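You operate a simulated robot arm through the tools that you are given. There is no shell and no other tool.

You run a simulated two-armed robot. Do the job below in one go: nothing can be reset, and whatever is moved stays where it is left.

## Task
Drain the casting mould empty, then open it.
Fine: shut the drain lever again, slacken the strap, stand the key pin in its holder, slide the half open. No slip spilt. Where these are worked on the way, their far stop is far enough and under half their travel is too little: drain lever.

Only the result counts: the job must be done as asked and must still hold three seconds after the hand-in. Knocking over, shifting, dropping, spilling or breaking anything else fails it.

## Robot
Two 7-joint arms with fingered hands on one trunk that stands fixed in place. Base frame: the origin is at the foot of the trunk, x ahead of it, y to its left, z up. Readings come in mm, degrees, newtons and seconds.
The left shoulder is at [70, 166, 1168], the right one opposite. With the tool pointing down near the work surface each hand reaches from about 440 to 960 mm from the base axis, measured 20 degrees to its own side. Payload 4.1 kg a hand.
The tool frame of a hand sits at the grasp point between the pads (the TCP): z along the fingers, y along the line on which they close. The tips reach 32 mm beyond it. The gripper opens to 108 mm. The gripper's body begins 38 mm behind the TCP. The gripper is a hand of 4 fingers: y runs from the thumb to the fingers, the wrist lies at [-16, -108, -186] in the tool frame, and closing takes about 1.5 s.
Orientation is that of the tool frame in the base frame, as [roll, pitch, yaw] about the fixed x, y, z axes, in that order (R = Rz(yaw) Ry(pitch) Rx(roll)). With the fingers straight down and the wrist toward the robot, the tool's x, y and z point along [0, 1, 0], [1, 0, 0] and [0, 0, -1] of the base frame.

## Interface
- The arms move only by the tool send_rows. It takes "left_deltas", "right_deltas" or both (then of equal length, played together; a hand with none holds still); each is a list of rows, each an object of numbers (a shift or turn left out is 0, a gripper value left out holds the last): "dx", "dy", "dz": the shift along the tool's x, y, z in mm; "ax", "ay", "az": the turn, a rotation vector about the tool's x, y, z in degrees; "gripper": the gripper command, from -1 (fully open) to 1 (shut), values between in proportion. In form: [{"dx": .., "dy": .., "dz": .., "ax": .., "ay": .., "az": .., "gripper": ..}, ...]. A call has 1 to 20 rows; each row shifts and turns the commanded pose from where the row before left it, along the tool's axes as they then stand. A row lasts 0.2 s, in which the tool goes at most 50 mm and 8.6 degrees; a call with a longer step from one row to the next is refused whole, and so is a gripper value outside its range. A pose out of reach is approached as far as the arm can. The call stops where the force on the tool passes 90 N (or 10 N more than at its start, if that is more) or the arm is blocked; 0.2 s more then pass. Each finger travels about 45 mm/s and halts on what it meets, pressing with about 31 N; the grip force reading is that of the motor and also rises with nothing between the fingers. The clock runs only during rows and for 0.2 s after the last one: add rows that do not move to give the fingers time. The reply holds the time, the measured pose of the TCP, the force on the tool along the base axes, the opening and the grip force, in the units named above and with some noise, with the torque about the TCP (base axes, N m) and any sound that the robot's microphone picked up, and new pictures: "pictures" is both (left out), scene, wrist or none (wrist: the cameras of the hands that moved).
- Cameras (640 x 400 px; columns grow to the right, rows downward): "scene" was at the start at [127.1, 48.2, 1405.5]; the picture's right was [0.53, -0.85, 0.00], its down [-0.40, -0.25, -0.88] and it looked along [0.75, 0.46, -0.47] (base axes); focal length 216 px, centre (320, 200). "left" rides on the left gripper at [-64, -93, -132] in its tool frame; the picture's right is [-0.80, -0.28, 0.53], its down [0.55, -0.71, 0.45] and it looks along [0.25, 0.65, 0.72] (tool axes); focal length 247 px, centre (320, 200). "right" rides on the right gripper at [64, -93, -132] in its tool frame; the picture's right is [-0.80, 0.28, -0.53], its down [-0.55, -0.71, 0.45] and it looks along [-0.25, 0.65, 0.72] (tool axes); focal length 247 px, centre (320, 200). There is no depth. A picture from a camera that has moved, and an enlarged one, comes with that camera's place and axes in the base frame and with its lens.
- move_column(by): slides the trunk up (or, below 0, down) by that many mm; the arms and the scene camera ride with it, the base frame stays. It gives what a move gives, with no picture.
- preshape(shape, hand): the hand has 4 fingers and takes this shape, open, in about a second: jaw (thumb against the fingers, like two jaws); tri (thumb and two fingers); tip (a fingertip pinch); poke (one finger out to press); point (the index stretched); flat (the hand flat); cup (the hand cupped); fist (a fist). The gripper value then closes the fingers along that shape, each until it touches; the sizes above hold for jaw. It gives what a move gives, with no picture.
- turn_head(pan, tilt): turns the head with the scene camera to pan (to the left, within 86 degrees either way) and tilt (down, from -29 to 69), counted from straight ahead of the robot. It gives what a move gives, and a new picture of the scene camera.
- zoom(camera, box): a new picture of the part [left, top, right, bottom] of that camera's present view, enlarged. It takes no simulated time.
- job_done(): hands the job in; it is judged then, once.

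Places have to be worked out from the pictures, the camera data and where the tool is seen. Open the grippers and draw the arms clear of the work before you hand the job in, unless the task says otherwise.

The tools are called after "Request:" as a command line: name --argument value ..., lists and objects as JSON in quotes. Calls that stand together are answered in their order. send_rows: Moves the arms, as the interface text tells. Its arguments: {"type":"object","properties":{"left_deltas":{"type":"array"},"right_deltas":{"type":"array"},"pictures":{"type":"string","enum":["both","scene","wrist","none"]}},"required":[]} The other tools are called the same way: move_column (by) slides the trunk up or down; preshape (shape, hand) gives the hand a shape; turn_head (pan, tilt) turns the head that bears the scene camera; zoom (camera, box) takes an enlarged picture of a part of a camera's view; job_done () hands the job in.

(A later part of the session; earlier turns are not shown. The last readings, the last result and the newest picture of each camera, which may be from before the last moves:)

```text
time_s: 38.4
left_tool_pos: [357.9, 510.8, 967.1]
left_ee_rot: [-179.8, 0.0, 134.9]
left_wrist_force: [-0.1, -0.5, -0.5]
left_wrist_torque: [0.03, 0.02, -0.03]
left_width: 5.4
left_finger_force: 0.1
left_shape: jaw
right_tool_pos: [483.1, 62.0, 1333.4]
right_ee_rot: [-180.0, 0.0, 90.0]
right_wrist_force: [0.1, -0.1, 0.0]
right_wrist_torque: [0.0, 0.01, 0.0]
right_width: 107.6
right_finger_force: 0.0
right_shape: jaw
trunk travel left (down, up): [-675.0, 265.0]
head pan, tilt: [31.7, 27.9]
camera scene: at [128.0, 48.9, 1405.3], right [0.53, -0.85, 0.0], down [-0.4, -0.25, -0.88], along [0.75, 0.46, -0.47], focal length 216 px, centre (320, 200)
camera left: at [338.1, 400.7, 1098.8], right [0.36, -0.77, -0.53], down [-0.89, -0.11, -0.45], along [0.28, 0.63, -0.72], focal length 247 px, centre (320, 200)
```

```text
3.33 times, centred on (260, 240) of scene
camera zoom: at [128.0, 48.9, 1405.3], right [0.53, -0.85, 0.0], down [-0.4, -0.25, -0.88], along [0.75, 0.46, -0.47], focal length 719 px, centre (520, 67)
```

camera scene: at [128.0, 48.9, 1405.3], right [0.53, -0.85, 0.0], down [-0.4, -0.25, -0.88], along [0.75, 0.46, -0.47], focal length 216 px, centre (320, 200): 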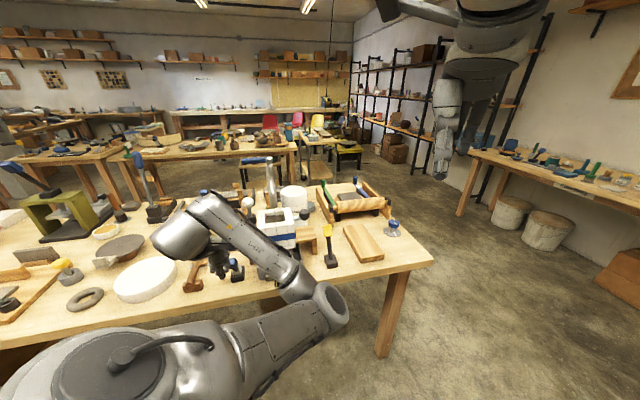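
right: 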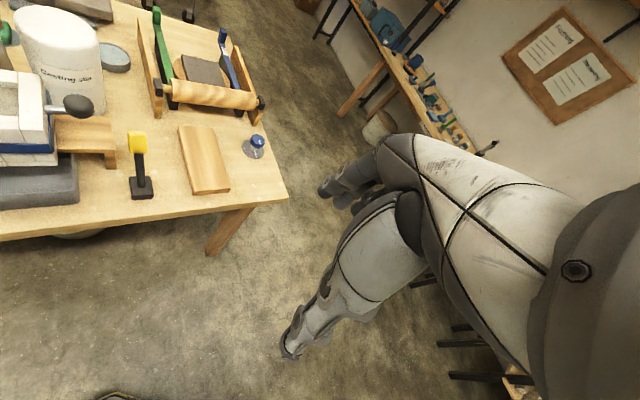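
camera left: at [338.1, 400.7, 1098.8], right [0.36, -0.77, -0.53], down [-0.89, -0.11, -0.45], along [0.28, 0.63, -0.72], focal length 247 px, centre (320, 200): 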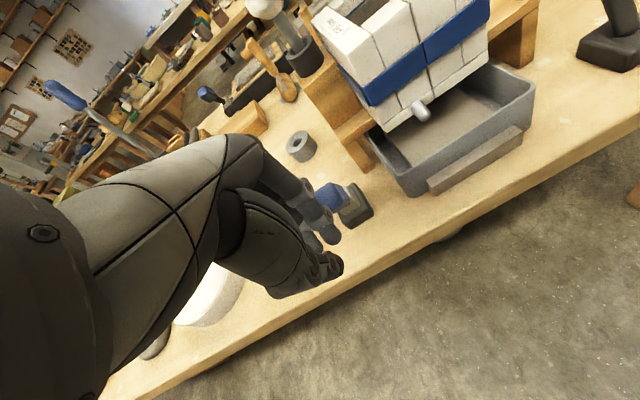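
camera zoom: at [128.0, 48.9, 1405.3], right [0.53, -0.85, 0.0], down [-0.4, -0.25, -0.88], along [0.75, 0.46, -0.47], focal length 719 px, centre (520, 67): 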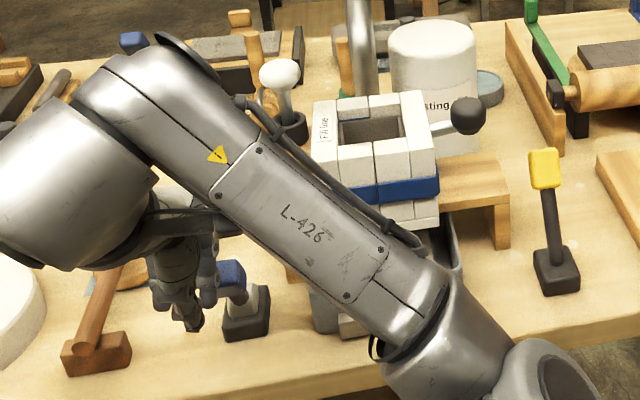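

Forces are back to zero. Closed knuckles bulge too much, so I use the straddle that worked before: open the hand, centre it over the blue handle, and check before descending.

Request:
send_rows --left_deltas '[{"gripper": -1, "dz": -10}, {}, {}, {}, {}, {}, {"dy": 15}, {"dy": 15}, {"dy": 15}, {"dy": 15}, {"dy": 10}, {}]' --pictures "both"

Request:
zoom --camera "left" --box '[230, 150, 430, 350]'

Request:
zoom --camera "scene" --box '[160, 180, 320, 300]'

```text
time_s: 41.0
left_tool_pos: [405.2, 560.1, 976.6]
left_ee_rot: [-179.9, 0.1, 135.0]
left_wrist_force: [0.5, -0.4, 0.3]
left_wrist_torque: [-0.01, 0.0, -0.03]
left_width: 107.8
left_finger_force: 0.0
left_shape: jaw
right_tool_pos: [482.1, 61.5, 1333.8]
right_ee_rot: [179.9, 0.1, 90.0]
right_wrist_force: [-0.3, 0.0, 0.3]
right_wrist_torque: [-0.02, 0.0, 0.0]
right_width: 107.6
right_finger_force: 0.0
right_shape: jaw
trunk travel left (down, up): [-675.0, 265.0]
head pan, tilt: [31.7, 27.9]
camera scene: at [127.1, 48.0, 1405.5], right [0.53, -0.85, 0.0], down [-0.4, -0.25, -0.88], along [0.75, 0.46, -0.47], focal length 216 px, centre (320, 200)
camera left: at [385.3, 449.8, 1108.9], right [0.36, -0.76, -0.53], down [-0.89, -0.11, -0.45], along [0.28, 0.64, -0.72], focal length 247 px, centre (320, 200)
```

scene: 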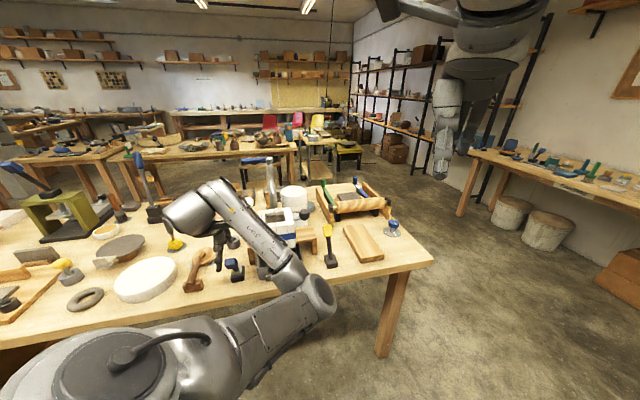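
left: 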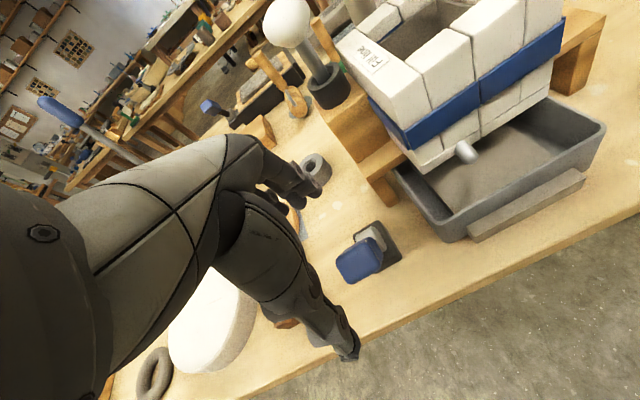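

```text
2.00 times, centred on (330, 250) of left
camera zoom: at [385.3, 449.8, 1108.9], right [0.36, -0.76, -0.53], down [-0.89, -0.11, -0.45], along [0.28, 0.64, -0.72], focal length 494 px, centre (300, 100)
```

zoom: 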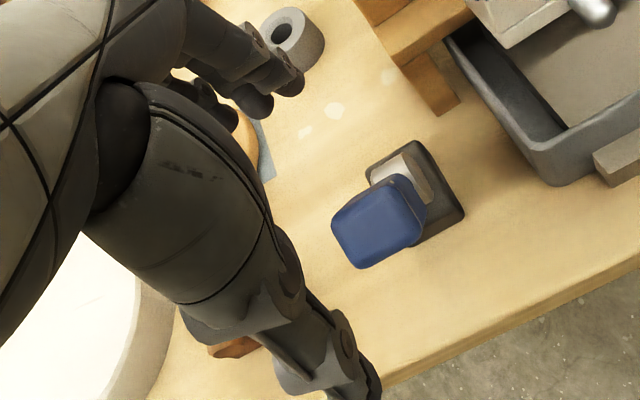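

```text
3.33 times, centred on (240, 240) of scene
camera zoom: at [127.1, 48.0, 1405.5], right [0.53, -0.85, 0.0], down [-0.4, -0.25, -0.88], along [0.75, 0.46, -0.47], focal length 719 px, centre (587, 67)
```

zoom: 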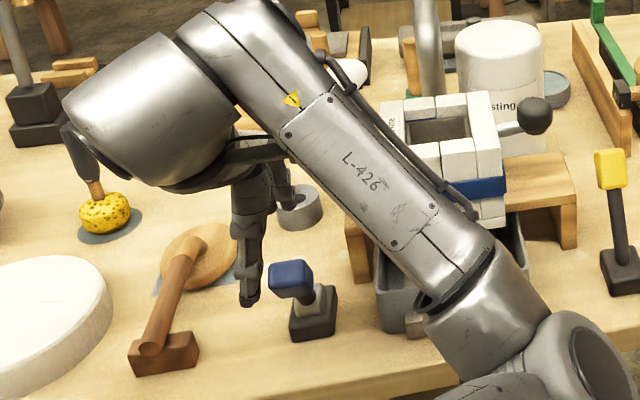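

The handle has moved slightly (≈15 mm) toward the back and the base stayed put, so the lever works in that direction. I descend with the open hand straddling it.

Request:
send_rows --left_deltas '[{"dy": 8, "dz": 15}, {"dz": 20}, {"dz": 20}, {"dz": 15}, {}]' --pictures "wrist"

Request:
zoom --camera "left" --box '[230, 150, 430, 350]'

```text
time_s: 42.2
left_tool_pos: [412.5, 565.6, 906.8]
left_ee_rot: [-180.0, 0.0, 135.0]
left_wrist_force: [-0.4, 0.4, -0.6]
left_wrist_torque: [-0.01, -0.03, -0.01]
left_width: 107.6
left_finger_force: 0.1
left_shape: jaw
right_tool_pos: [482.2, 61.1, 1335.2]
right_ee_rot: [-180.0, 0.0, 90.0]
right_wrist_force: [0.4, 0.9, -0.1]
right_wrist_torque: [0.01, 0.02, -0.02]
right_width: 107.3
right_finger_force: 0.0
right_shape: jaw
trunk travel left (down, up): [-675.0, 265.0]
head pan, tilt: [31.7, 27.9]
camera left: at [391.9, 455.1, 1038.9], right [0.36, -0.76, -0.53], down [-0.89, -0.11, -0.45], along [0.28, 0.64, -0.72], focal length 247 px, centre (320, 200)
```

left: 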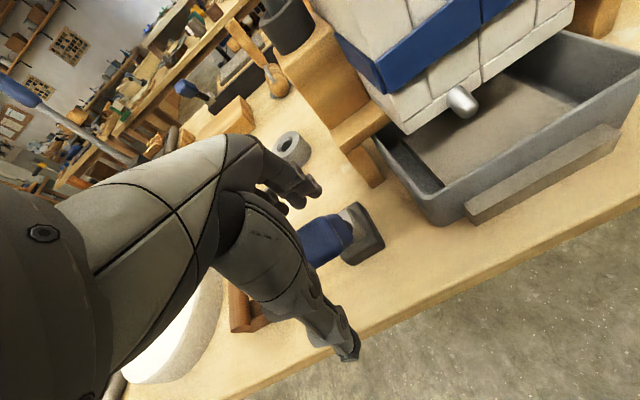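

```text
2.00 times, centred on (330, 250) of left
camera zoom: at [391.9, 455.1, 1038.9], right [0.36, -0.76, -0.53], down [-0.89, -0.11, -0.45], along [0.28, 0.64, -0.72], focal length 494 px, centre (300, 100)
```

zoom: 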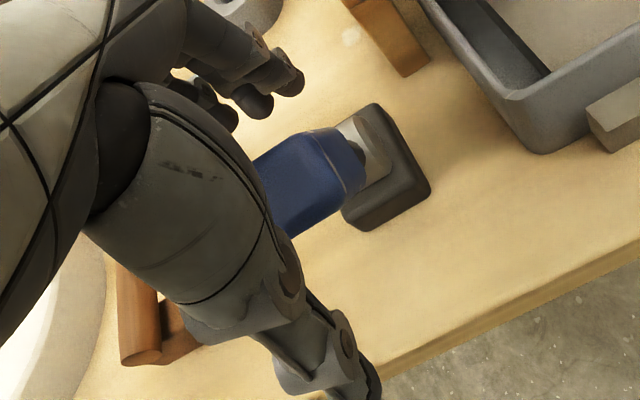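

No contact; the handle is between thumb and fingers. I close part-way and then push it gently away.

Request:
send_rows --left_deltas '[{"gripper": 0.0}, {}, {}, {}, {}, {"dy": 6}, {"dy": 6}, {"dy": 6}, {"dy": 6}, {}]' --pictures "wrist"

Request:
zoom --camera "left" --box '[230, 150, 430, 350]'

```text
time_s: 44.4
left_tool_pos: [428.6, 582.6, 908.8]
left_ee_rot: [179.9, 0.0, 135.0]
left_wrist_force: [-2.0, -0.6, 2.1]
left_wrist_torque: [-0.05, 0.02, -0.07]
left_width: 56.0
left_finger_force: 0.0
left_shape: jaw
right_tool_pos: [481.4, 60.7, 1333.3]
right_ee_rot: [-180.0, 0.0, 90.0]
right_wrist_force: [-0.1, -0.7, -0.4]
right_wrist_torque: [0.04, 0.0, 0.02]
right_width: 107.6
right_finger_force: 0.1
right_shape: jaw
trunk travel left (down, up): [-675.0, 265.0]
head pan, tilt: [31.7, 27.9]
camera left: at [408.8, 472.3, 1039.8], right [0.36, -0.76, -0.53], down [-0.89, -0.11, -0.45], along [0.28, 0.64, -0.72], focal length 247 px, centre (320, 200)
```

left: 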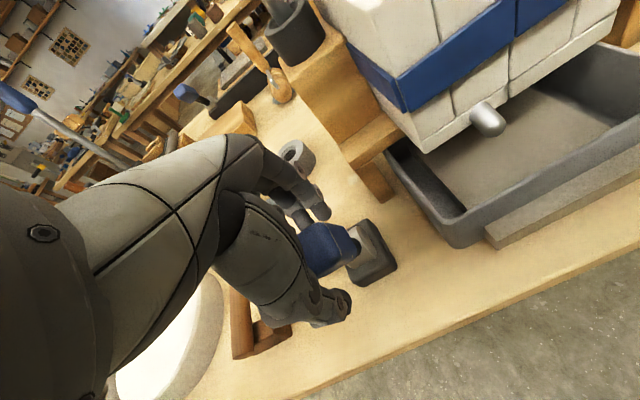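

```text
2.00 times, centred on (330, 250) of left
camera zoom: at [408.8, 472.3, 1039.8], right [0.36, -0.76, -0.53], down [-0.89, -0.11, -0.45], along [0.28, 0.64, -0.72], focal length 494 px, centre (300, 100)
```

zoom: 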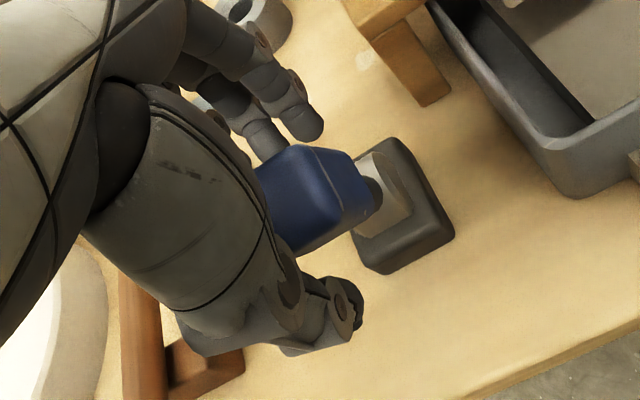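

Contact is light. I push further away, 40 mm, and check.

Request:
send_rows --left_deltas '[{"dy": 7}, {"dy": 7}, {"dy": 7}, {"dy": 7}, {"dy": 7}, {"dy": 7}, {}]' --pictures "both"

Request:
zoom --camera "left" --box '[230, 150, 430, 350]'

Request:
zoom --camera "scene" --box '[200, 180, 340, 290]'

```text
time_s: 46.0
left_tool_pos: [459.4, 611.4, 907.7]
left_ee_rot: [-180.0, 0.1, 135.1]
left_wrist_force: [-1.9, -0.3, 1.1]
left_wrist_torque: [-0.03, 0.03, -0.01]
left_width: 55.3
left_finger_force: 0.1
left_shape: jaw
right_tool_pos: [483.1, 61.0, 1333.2]
right_ee_rot: [180.0, 0.0, 90.0]
right_wrist_force: [-0.1, -0.6, -0.5]
right_wrist_torque: [0.0, -0.04, 0.05]
right_width: 107.6
right_finger_force: 0.1
right_shape: jaw
trunk travel left (down, up): [-675.0, 265.0]
head pan, tilt: [31.7, 27.9]
camera scene: at [126.9, 47.9, 1405.5], right [0.53, -0.85, 0.0], down [-0.4, -0.25, -0.88], along [0.75, 0.46, -0.47], focal length 216 px, centre (320, 200)
camera left: at [438.7, 501.4, 1039.2], right [0.36, -0.76, -0.53], down [-0.89, -0.11, -0.45], along [0.28, 0.64, -0.72], focal length 247 px, centre (320, 200)
```

scene: 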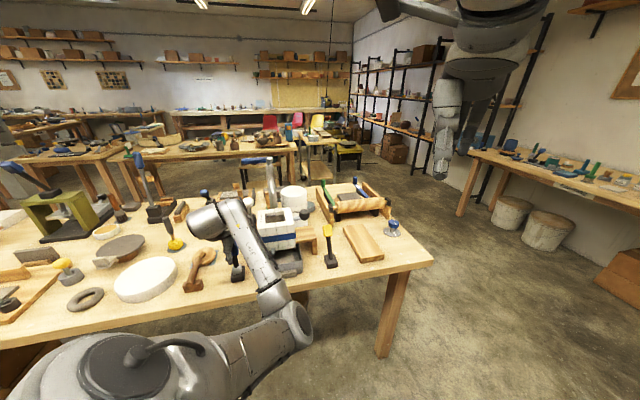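
left: 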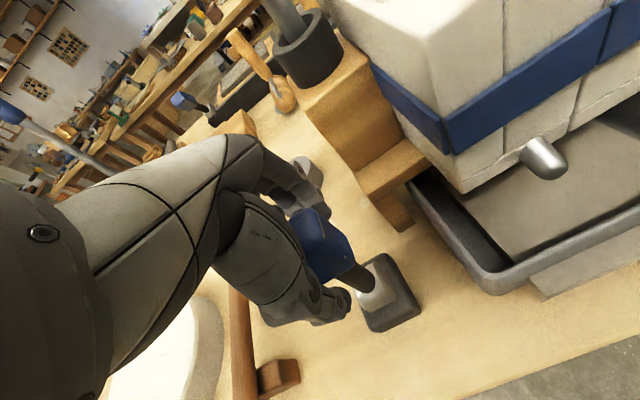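

```text
2.00 times, centred on (330, 250) of left
camera zoom: at [438.7, 501.4, 1039.2], right [0.36, -0.76, -0.53], down [-0.89, -0.11, -0.45], along [0.28, 0.64, -0.72], focal length 494 px, centre (300, 100)
```

zoom: 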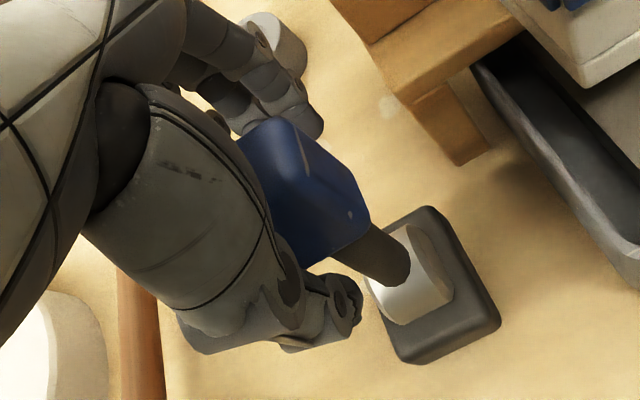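

```text
3.64 times, centred on (270, 235) of scene
camera zoom: at [126.9, 47.9, 1405.5], right [0.53, -0.85, 0.0], down [-0.4, -0.25, -0.88], along [0.75, 0.46, -0.47], focal length 784 px, centre (502, 73)
```

zoom: 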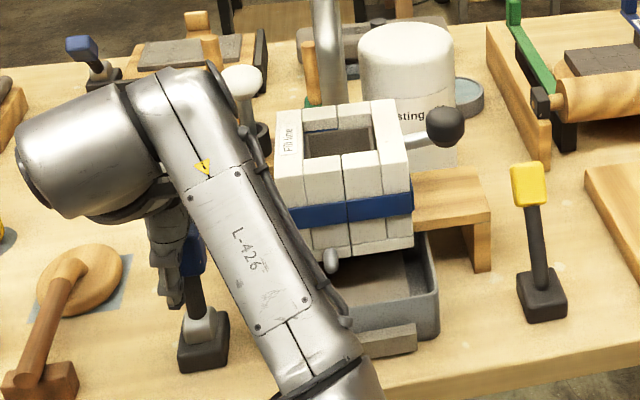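

The lever is just past upright and moving freely. I keep pushing in small steps, shifting slightly away from the stand.

Request:
send_rows --left_deltas '[{"dy": 6, "dx": 2}, {"dy": 6, "dx": 2}, {"dy": 6, "dx": 2}, {"dy": 6}, {}]' --pictures "both"

Request:
zoom --camera "left" --box '[230, 150, 430, 350]'

Request:
zoom --camera "scene" --box '[200, 180, 340, 290]'

```text
time_s: 47.2
left_tool_pos: [470.3, 633.4, 908.0]
left_ee_rot: [-179.9, 0.1, 135.0]
left_wrist_force: [-0.8, -0.6, -0.8]
left_wrist_torque: [0.03, -0.01, -0.01]
left_width: 55.1
left_finger_force: 0.1
left_shape: jaw
right_tool_pos: [483.1, 60.3, 1332.8]
right_ee_rot: [180.0, 0.0, 90.0]
right_wrist_force: [0.0, 0.4, 0.3]
right_wrist_torque: [0.03, 0.03, -0.04]
right_width: 107.8
right_finger_force: 0.1
right_shape: jaw
trunk travel left (down, up): [-675.0, 265.0]
head pan, tilt: [31.7, 27.9]
camera scene: at [126.9, 48.0, 1405.5], right [0.53, -0.85, 0.0], down [-0.4, -0.25, -0.88], along [0.75, 0.46, -0.47], focal length 216 px, centre (320, 200)
camera left: at [450.8, 523.2, 1039.3], right [0.36, -0.76, -0.53], down [-0.89, -0.11, -0.45], along [0.28, 0.64, -0.72], focal length 247 px, centre (320, 200)
```

scene: 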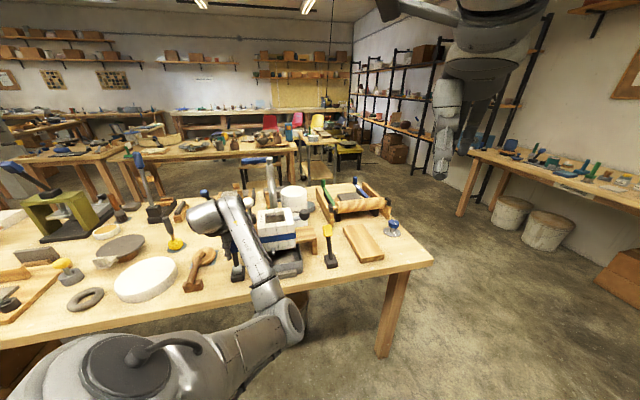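
left: 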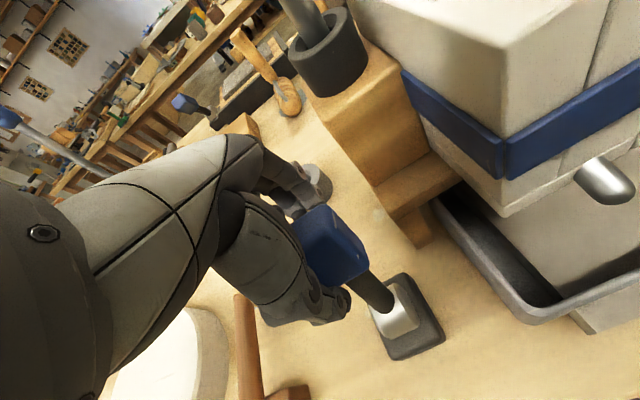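

```text
2.00 times, centred on (330, 250) of left
camera zoom: at [450.8, 523.2, 1039.3], right [0.36, -0.76, -0.53], down [-0.89, -0.11, -0.45], along [0.28, 0.64, -0.72], focal length 494 px, centre (300, 100)
```

zoom: 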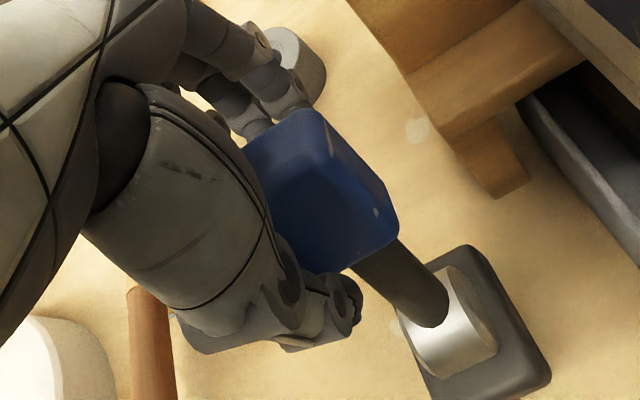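

```text
3.64 times, centred on (270, 235) of scene
camera zoom: at [126.9, 48.0, 1405.5], right [0.53, -0.85, 0.0], down [-0.4, -0.25, -0.88], along [0.75, 0.46, -0.47], focal length 784 px, centre (502, 73)
```

zoom: 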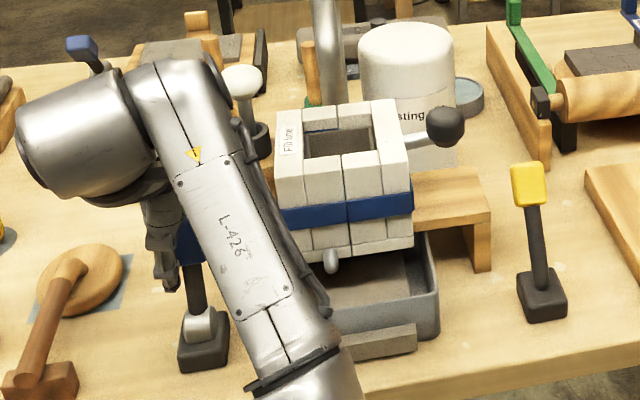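

Still free. I continue in steps, watching the force for the stop.

Request:
send_rows --left_deltas '[{"dy": 6}, {"dy": 6}, {"dy": 6}, {"dy": 6}, {}]' --pictures "wrist"

Request:
zoom --camera "left" --box '[230, 150, 430, 350]'

Request:
zoom --camera "scene" --box '[200, 180, 340, 290]'

```text
time_s: 48.4
left_tool_pos: [488.4, 651.6, 908.7]
left_ee_rot: [-180.0, 0.0, 135.0]
left_wrist_force: [-1.1, 0.7, -1.2]
left_wrist_torque: [0.04, 0.0, -0.04]
left_width: 55.1
left_finger_force: 0.1
left_shape: jaw
right_tool_pos: [482.3, 61.8, 1333.0]
right_ee_rot: [-180.0, -0.2, 90.1]
right_wrist_force: [0.7, -0.3, 0.2]
right_wrist_torque: [0.0, -0.02, 0.01]
right_width: 107.7
right_finger_force: 0.1
right_shape: jaw
trunk travel left (down, up): [-675.0, 265.0]
head pan, tilt: [31.7, 27.9]
camera left: at [467.4, 540.9, 1039.9], right [0.36, -0.76, -0.53], down [-0.89, -0.11, -0.45], along [0.28, 0.64, -0.72], focal length 247 px, centre (320, 200)
```

left: 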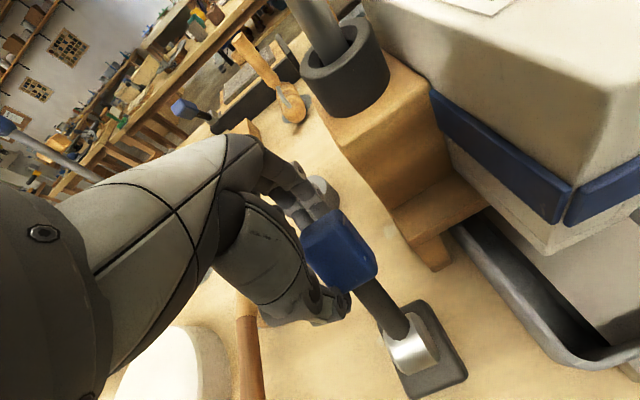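

```text
2.00 times, centred on (330, 250) of left
camera zoom: at [467.4, 540.9, 1039.9], right [0.36, -0.76, -0.53], down [-0.89, -0.11, -0.45], along [0.28, 0.64, -0.72], focal length 494 px, centre (300, 100)
```

zoom: 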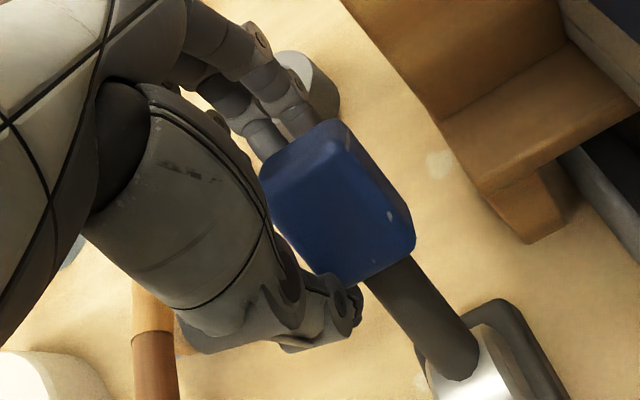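

```text
3.64 times, centred on (270, 235) of scene
camera zoom: at [127.0, 48.3, 1405.5], right [0.53, -0.85, 0.0], down [-0.4, -0.25, -0.88], along [0.75, 0.46, -0.47], focal length 784 px, centre (502, 73)
```

zoom: 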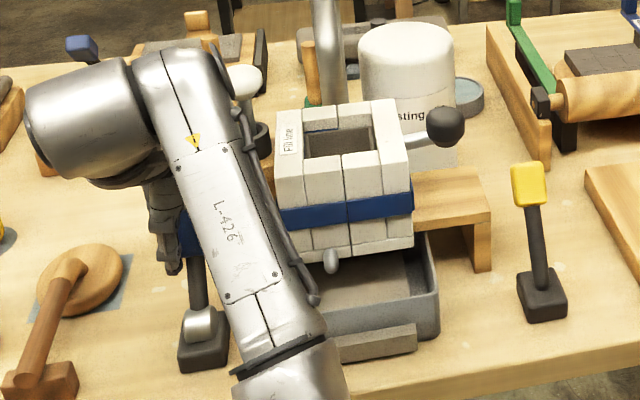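

Handle is now leaning away about as much as it leaned near. I continue to the stop.

Request:
send_rows --left_deltas '[{"dy": 4}, {"dy": 4}, {"dy": 4}, {"dy": 4}, {}]' --pictures "wrist"

Request:
zoom --camera "left" --box '[230, 150, 430, 350]'

```text
time_s: 49.6
left_tool_pos: [499.0, 663.2, 908.2]
left_ee_rot: [180.0, -0.1, 135.0]
left_wrist_force: [-8.6, -3.7, -4.4]
left_wrist_torque: [0.11, -0.06, -0.12]
left_width: 63.5
left_finger_force: 0.0
left_shape: jaw
right_tool_pos: [480.0, 61.1, 1333.6]
right_ee_rot: [-179.9, 0.0, 90.0]
right_wrist_force: [-0.3, 0.4, 0.0]
right_wrist_torque: [-0.02, -0.02, -0.01]
right_width: 107.6
right_finger_force: 0.0
right_shape: jaw
trunk travel left (down, up): [-675.0, 265.0]
head pan, tilt: [31.7, 27.9]
camera left: at [479.3, 552.3, 1039.3], right [0.36, -0.76, -0.53], down [-0.89, -0.11, -0.45], along [0.28, 0.64, -0.72], focal length 247 px, centre (320, 200)
```

left: 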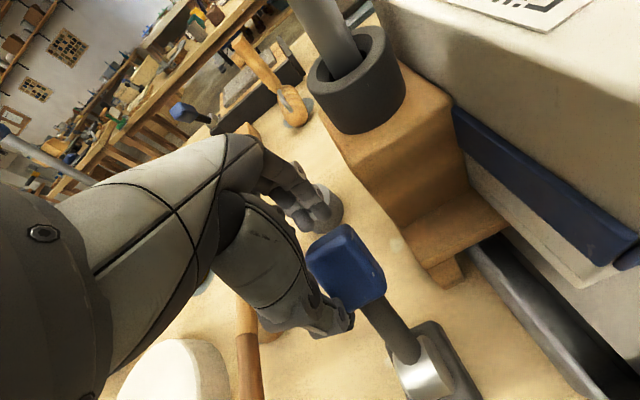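

```text
2.00 times, centred on (330, 250) of left
camera zoom: at [479.3, 552.3, 1039.3], right [0.36, -0.76, -0.53], down [-0.89, -0.11, -0.45], along [0.28, 0.64, -0.72], focal length 494 px, centre (300, 100)
```

zoom: 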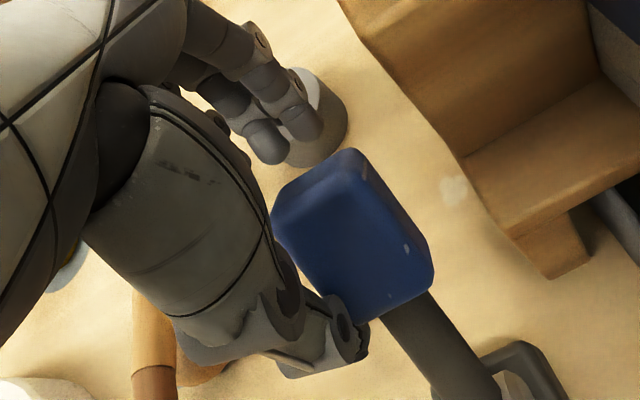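

The thumb is being pressed back (~10 N): the stop. One more small push to be sure, then ease off, open and rise.

Request:
send_rows --left_deltas '[{"dy": 4}, {"dy": 3}, {}]' --pictures "none"

Request:
send_rows --left_deltas '[{"dy": -5}, {"dy": -5}, {"dy": -3, "gripper": -1}, {}, {}, {}, {}, {"dz": -20}, {"dz": -30}, {"dz": -40}, {"dz": -40}, {"dz": -40}, {"dz": -40}, {"dz": -40}, {}]' --pictures "both"

Request:
zoom --camera "scene" --box '[200, 180, 340, 290]'

Request:
zoom --camera "left" --box '[310, 150, 510, 370]'

```text
time_s: 50.4
left_tool_pos: [503.0, 666.6, 909.9]
left_ee_rot: [-179.9, 0.0, 135.1]
left_wrist_force: [-14.9, -6.6, -4.9]
left_wrist_torque: [0.07, 0.03, -0.3]
left_width: 67.7
left_finger_force: 0.1
left_shape: jaw
right_tool_pos: [482.2, 60.4, 1334.0]
right_ee_rot: [179.9, 0.0, 90.0]
right_wrist_force: [-0.1, -0.1, -0.7]
right_wrist_torque: [0.02, -0.01, -0.03]
right_width: 107.4
right_finger_force: 0.0
right_shape: jaw
trunk travel left (down, up): [-675.0, 265.0]
head pan, tilt: [31.7, 27.9]
```

```text
time_s: 53.6
left_tool_pos: [494.9, 659.0, 1157.6]
left_ee_rot: [-179.8, 0.1, 135.0]
left_wrist_force: [-0.4, 0.6, -0.1]
left_wrist_torque: [0.02, -0.01, 0.0]
left_width: 107.6
left_finger_force: 0.1
left_shape: jaw
right_tool_pos: [483.5, 61.6, 1331.6]
right_ee_rot: [-180.0, 0.1, 89.9]
right_wrist_force: [-0.4, -0.3, -0.1]
right_wrist_torque: [0.01, 0.05, 0.0]
right_width: 107.4
right_finger_force: 0.0
right_shape: jaw
trunk travel left (down, up): [-675.0, 265.0]
head pan, tilt: [31.7, 27.9]
camera scene: at [127.6, 48.6, 1405.4], right [0.53, -0.85, 0.0], down [-0.4, -0.25, -0.88], along [0.75, 0.46, -0.47], focal length 216 px, centre (320, 200)
camera left: at [475.6, 547.6, 1288.0], right [0.36, -0.76, -0.53], down [-0.89, -0.11, -0.45], along [0.28, 0.63, -0.72], focal length 247 px, centre (320, 200)
```

scene: 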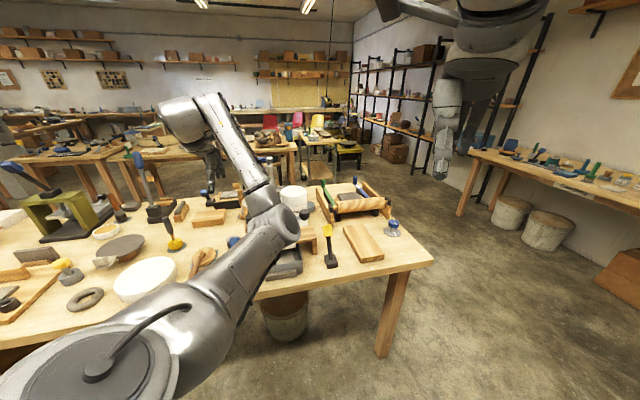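
left: 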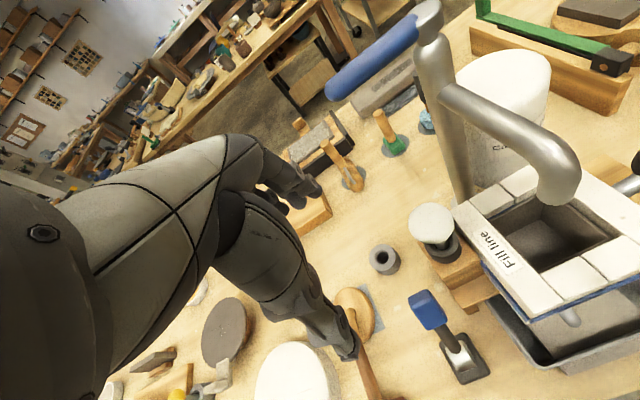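

```text
3.64 times, centred on (270, 235) of scene
camera zoom: at [127.6, 48.6, 1405.4], right [0.53, -0.85, 0.0], down [-0.4, -0.25, -0.88], along [0.75, 0.46, -0.47], focal length 784 px, centre (502, 73)
```

zoom: 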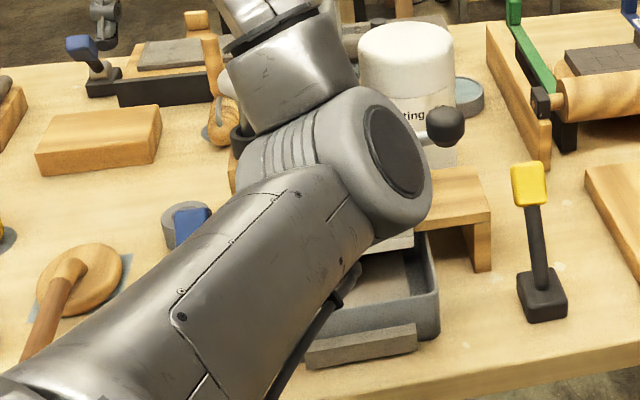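

```text
1.82 times, centred on (410, 260) of left
camera zoom: at [475.6, 547.6, 1288.0], right [0.36, -0.76, -0.53], down [-0.89, -0.11, -0.45], along [0.28, 0.63, -0.72], focal length 449 px, centre (156, 91)
```

zoom: 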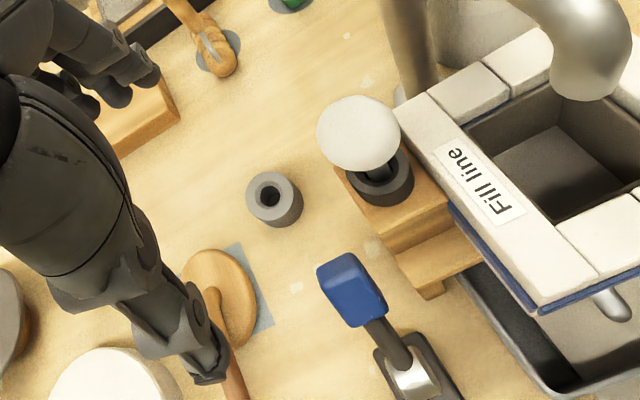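

The strap lever is at its far stop. Ball of the key pin ≈ (562, 615, 1040), pin axis about (560, 613); the grey ring holder's top is about (555.5, 749, 825). I move above the pin's ball at the same height and check clearances, including to the tap spout.

Request:
send_rows --left_deltas '[{"dx": -20, "dy": 4}, {"dx": -20, "dy": 4}, {"dx": -20, "dy": 4}, {"dx": -18, "dy": 3}, {}]' --pictures "both"

Request:
zoom --camera "left" --box '[260, 150, 500, 380]'

Request:
zoom --camera "scene" --box '[180, 130, 340, 260]'

```text
time_s: 54.8
left_tool_pos: [560.0, 613.4, 1157.5]
left_ee_rot: [180.0, 0.0, 135.0]
left_wrist_force: [-0.3, 0.7, 0.5]
left_wrist_torque: [-0.01, -0.02, 0.01]
left_width: 107.7
left_finger_force: 0.0
left_shape: jaw
right_tool_pos: [482.4, 61.2, 1333.3]
right_ee_rot: [-180.0, 0.0, 90.0]
right_wrist_force: [0.1, -0.5, -0.2]
right_wrist_torque: [-0.06, 0.02, -0.02]
right_width: 107.5
right_finger_force: 0.1
right_shape: jaw
trunk travel left (down, up): [-675.0, 265.0]
head pan, tilt: [31.7, 27.9]
camera scene: at [126.9, 48.6, 1405.5], right [0.53, -0.85, 0.0], down [-0.4, -0.25, -0.88], along [0.75, 0.46, -0.47], focal length 216 px, centre (320, 200)
camera left: at [540.8, 503.3, 1288.5], right [0.36, -0.76, -0.53], down [-0.89, -0.11, -0.45], along [0.28, 0.64, -0.72], focal length 247 px, centre (320, 200)
```

scene: 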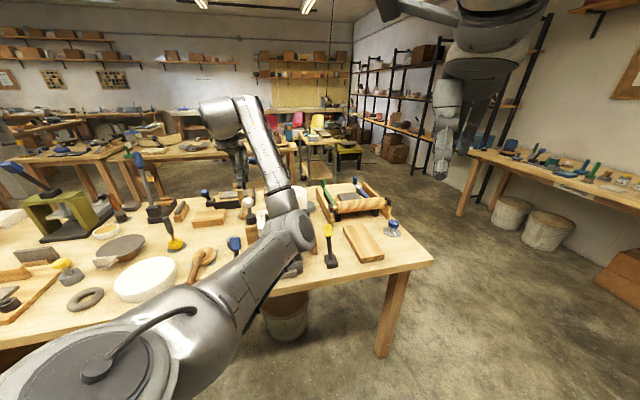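
left: 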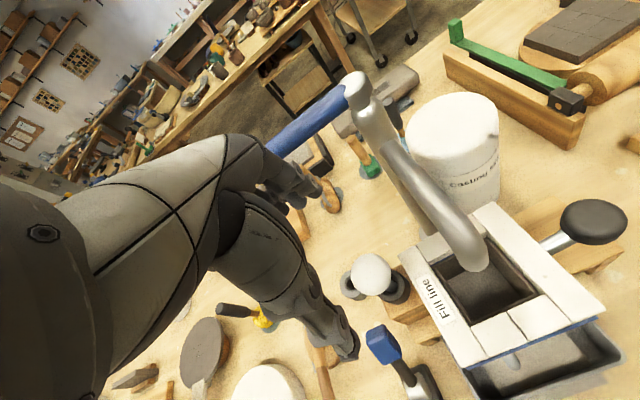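

```text
1.74 times, centred on (380, 265) of left
camera zoom: at [540.8, 503.3, 1288.5], right [0.36, -0.76, -0.53], down [-0.89, -0.11, -0.45], along [0.28, 0.64, -0.72], focal length 430 px, centre (216, 87)
```

zoom: 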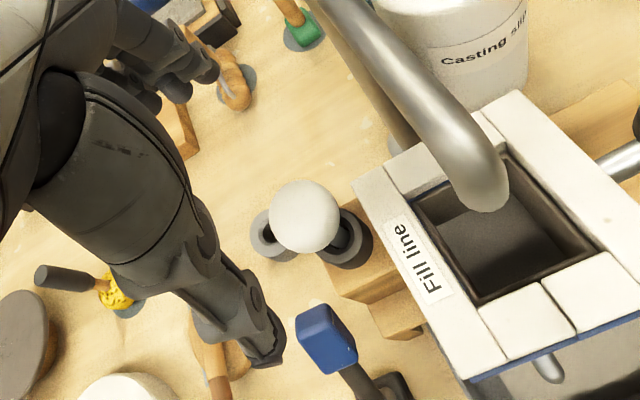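

```text
3.08 times, centred on (260, 195) of scene
camera zoom: at [126.9, 48.6, 1405.5], right [0.53, -0.85, 0.0], down [-0.4, -0.25, -0.88], along [0.75, 0.46, -0.47], focal length 664 px, centre (505, 215)
```

zoom: 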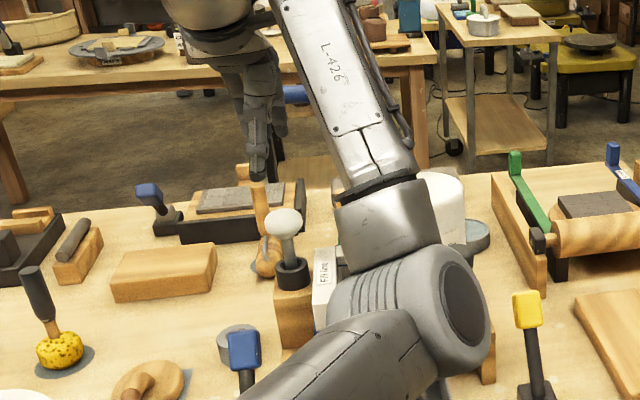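

The pin axis is right under the TCP (≈(561.5, 614)). I descend part-way, watching the force because of the tap spout beside the hand.

Request:
send_rows --left_deltas '[{"dy": 1.5, "dz": 20}, {"dz": 20}, {"dz": 20}, {}]' --pictures "both"

Request:
zoom --camera "left" --box '[240, 150, 480, 380]'

Request:
zoom --camera "scene" --box '[180, 130, 340, 260]'

```text
time_s: 55.8
left_tool_pos: [561.6, 615.0, 1097.9]
left_ee_rot: [-180.0, 0.0, 135.0]
left_wrist_force: [0.0, -0.7, -0.3]
left_wrist_torque: [0.01, 0.0, 0.02]
left_width: 107.6
left_finger_force: 0.1
left_shape: jaw
right_tool_pos: [482.8, 60.2, 1332.8]
right_ee_rot: [-180.0, 0.0, 89.9]
right_wrist_force: [1.1, -0.6, 0.4]
right_wrist_torque: [0.02, 0.0, 0.0]
right_width: 107.7
right_finger_force: 0.0
right_shape: jaw
trunk travel left (down, up): [-675.0, 265.0]
head pan, tilt: [31.7, 27.9]
camera scene: at [127.1, 48.2, 1405.5], right [0.53, -0.85, 0.0], down [-0.4, -0.25, -0.88], along [0.75, 0.46, -0.47], focal length 216 px, centre (320, 200)
camera left: at [541.4, 504.5, 1229.5], right [0.36, -0.76, -0.53], down [-0.89, -0.11, -0.45], along [0.28, 0.64, -0.72], focal length 247 px, centre (320, 200)
```

scene: 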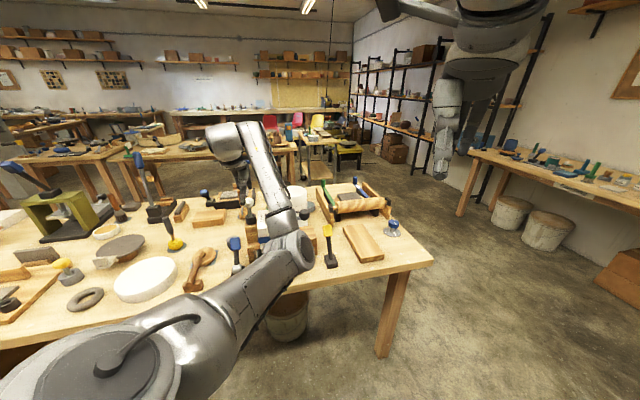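
left: 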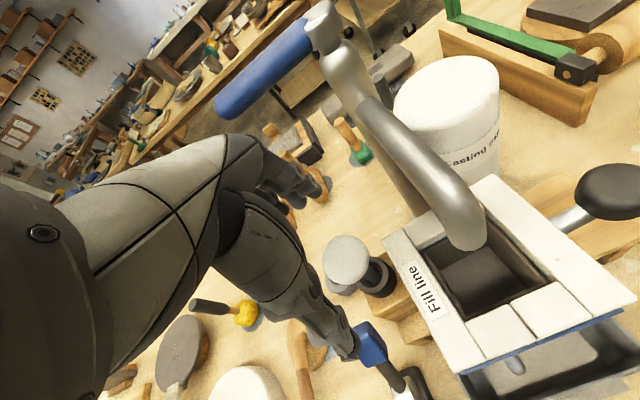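

```text
1.74 times, centred on (360, 265) of left
camera zoom: at [541.4, 504.5, 1229.5], right [0.36, -0.76, -0.53], down [-0.89, -0.11, -0.45], along [0.28, 0.64, -0.72], focal length 430 px, centre (250, 87)
```

zoom: 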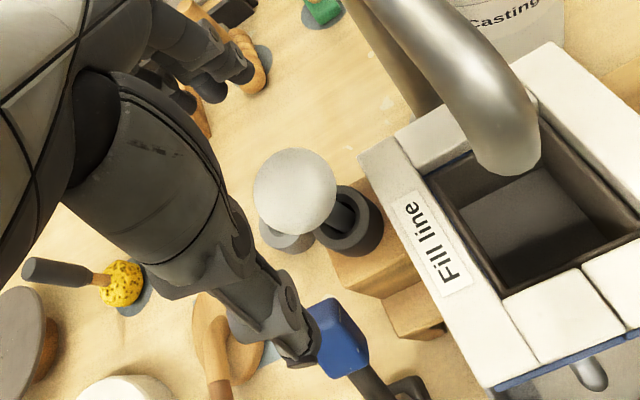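

```text
3.08 times, centred on (260, 195) of scene
camera zoom: at [127.1, 48.2, 1405.5], right [0.53, -0.85, 0.0], down [-0.4, -0.25, -0.88], along [0.75, 0.46, -0.47], focal length 664 px, centre (505, 215)
```

zoom: 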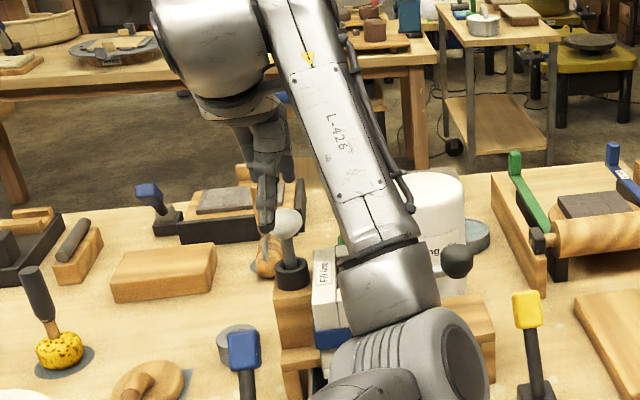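

Ball confirmed at about (562, 614, 1048). I descend to grasp height.

Request:
send_rows --left_deltas '[{"dz": 15}, {"dz": 15}, {"dz": 15}, {"dz": 6}, {}]' --pictures "both"

Request:
zoom --camera "left" --box '[220, 150, 440, 370]'

Request:
zoom --camera "scene" --box '[180, 130, 340, 260]'

```text
time_s: 57.0
left_tool_pos: [562.2, 612.8, 1048.5]
left_ee_rot: [180.0, 0.1, 135.1]
left_wrist_force: [-0.8, -0.1, 0.5]
left_wrist_torque: [-0.01, -0.03, 0.01]
left_width: 107.9
left_finger_force: 0.0
left_shape: jaw
right_tool_pos: [481.8, 60.0, 1333.5]
right_ee_rot: [180.0, -0.1, 90.0]
right_wrist_force: [-0.1, 0.1, 0.0]
right_wrist_torque: [0.02, -0.02, -0.03]
right_width: 107.9
right_finger_force: 0.0
right_shape: jaw
trunk travel left (down, up): [-675.0, 265.0]
head pan, tilt: [31.7, 27.9]
camera scene: at [127.1, 48.1, 1405.5], right [0.53, -0.85, 0.0], down [-0.4, -0.25, -0.88], along [0.75, 0.46, -0.47], focal length 216 px, centre (320, 200)
camera left: at [542.0, 504.0, 1178.8], right [0.36, -0.76, -0.53], down [-0.89, -0.11, -0.45], along [0.28, 0.64, -0.72], focal length 247 px, centre (320, 200)
```

scene: 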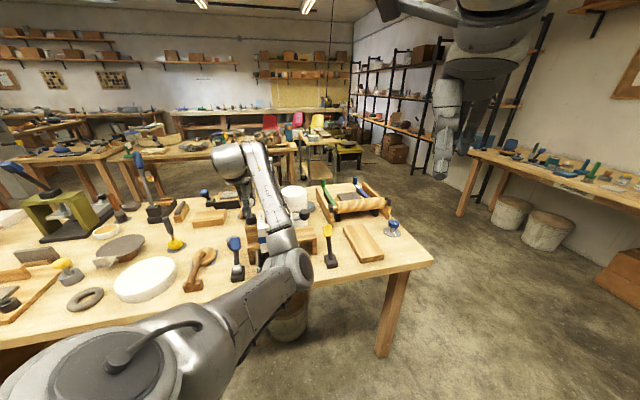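
left: 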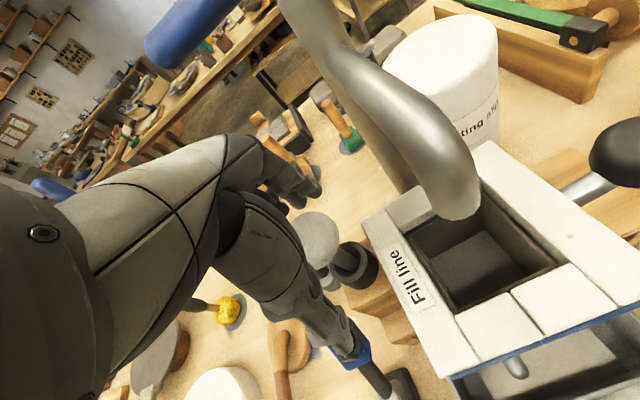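

```text
1.82 times, centred on (330, 260) of left
camera zoom: at [542.0, 504.0, 1178.8], right [0.36, -0.76, -0.53], down [-0.89, -0.11, -0.45], along [0.28, 0.64, -0.72], focal length 449 px, centre (302, 91)
```

zoom: 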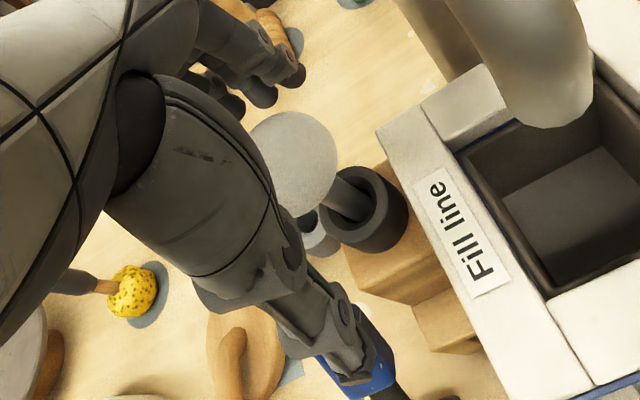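

```text
3.08 times, centred on (260, 195) of scene
camera zoom: at [127.1, 48.1, 1405.5], right [0.53, -0.85, 0.0], down [-0.4, -0.25, -0.88], along [0.75, 0.46, -0.47], focal length 664 px, centre (505, 215)
```

zoom: 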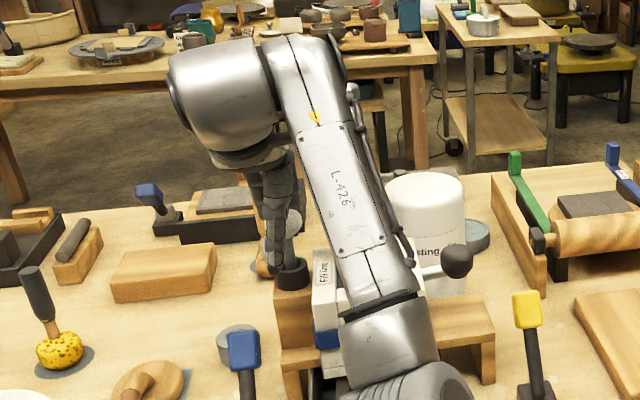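

The ball is between thumb and fingers. I close the grip on it.

Request:
send_rows --left_deltas '[{"gripper": 0.0}, {}, {}, {}, {}, {"gripper": 0.5}, {}, {}, {"gripper": 1}, {}, {}, {}]' --pictures "wrist"

Request:
zoom --camera "left" --box '[220, 150, 440, 370]'

Request:
zoom --camera "scene" --box '[210, 170, 290, 240]'

```text
time_s: 59.6
left_tool_pos: [561.7, 615.5, 1047.2]
left_ee_rot: [179.9, 0.0, 135.0]
left_wrist_force: [-1.4, -1.7, -2.0]
left_wrist_torque: [-0.14, 0.09, -0.01]
left_width: 30.6
left_finger_force: 31.3
left_shape: jaw
right_tool_pos: [483.2, 61.0, 1332.2]
right_ee_rot: [180.0, 0.0, 89.9]
right_wrist_force: [-0.4, 0.2, 0.1]
right_wrist_torque: [0.0, 0.01, 0.0]
right_width: 107.7
right_finger_force: 0.1
right_shape: jaw
trunk travel left (down, up): [-675.0, 265.0]
head pan, tilt: [31.7, 27.9]
camera left: at [542.0, 504.0, 1178.8], right [0.36, -0.76, -0.53], down [-0.89, -0.11, -0.45], along [0.28, 0.64, -0.72], focal length 247 px, centre (320, 200)
```

left: 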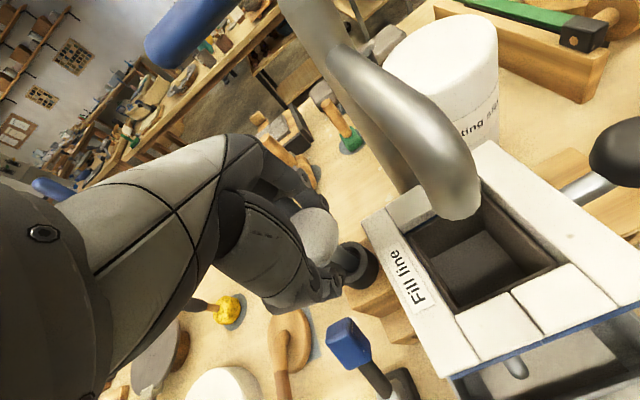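

```text
1.82 times, centred on (330, 260) of left
camera zoom: at [542.0, 504.0, 1178.8], right [0.36, -0.76, -0.53], down [-0.89, -0.11, -0.45], along [0.28, 0.64, -0.72], focal length 449 px, centre (302, 91)
```

zoom: 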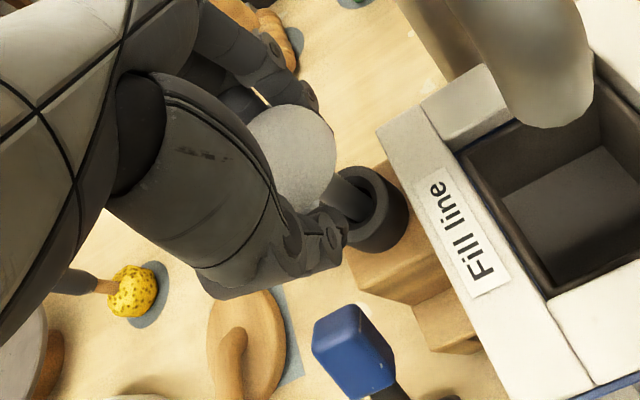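

```text
5.71 times, centred on (250, 205) of scene
camera zoom: at [127.1, 48.1, 1405.5], right [0.53, -0.85, 0.0], down [-0.4, -0.25, -0.88], along [0.75, 0.46, -0.47], focal length 1232 px, centre (720, 171)
```

zoom: 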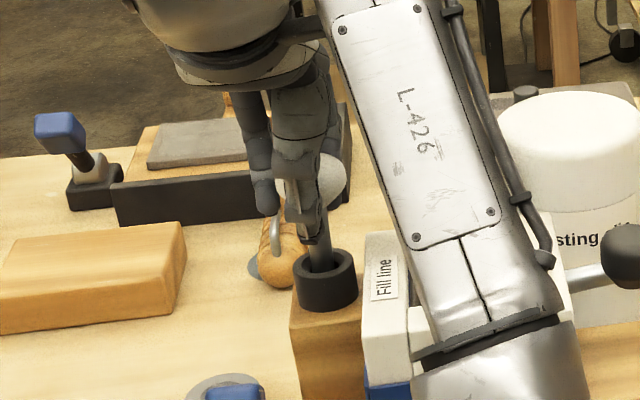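

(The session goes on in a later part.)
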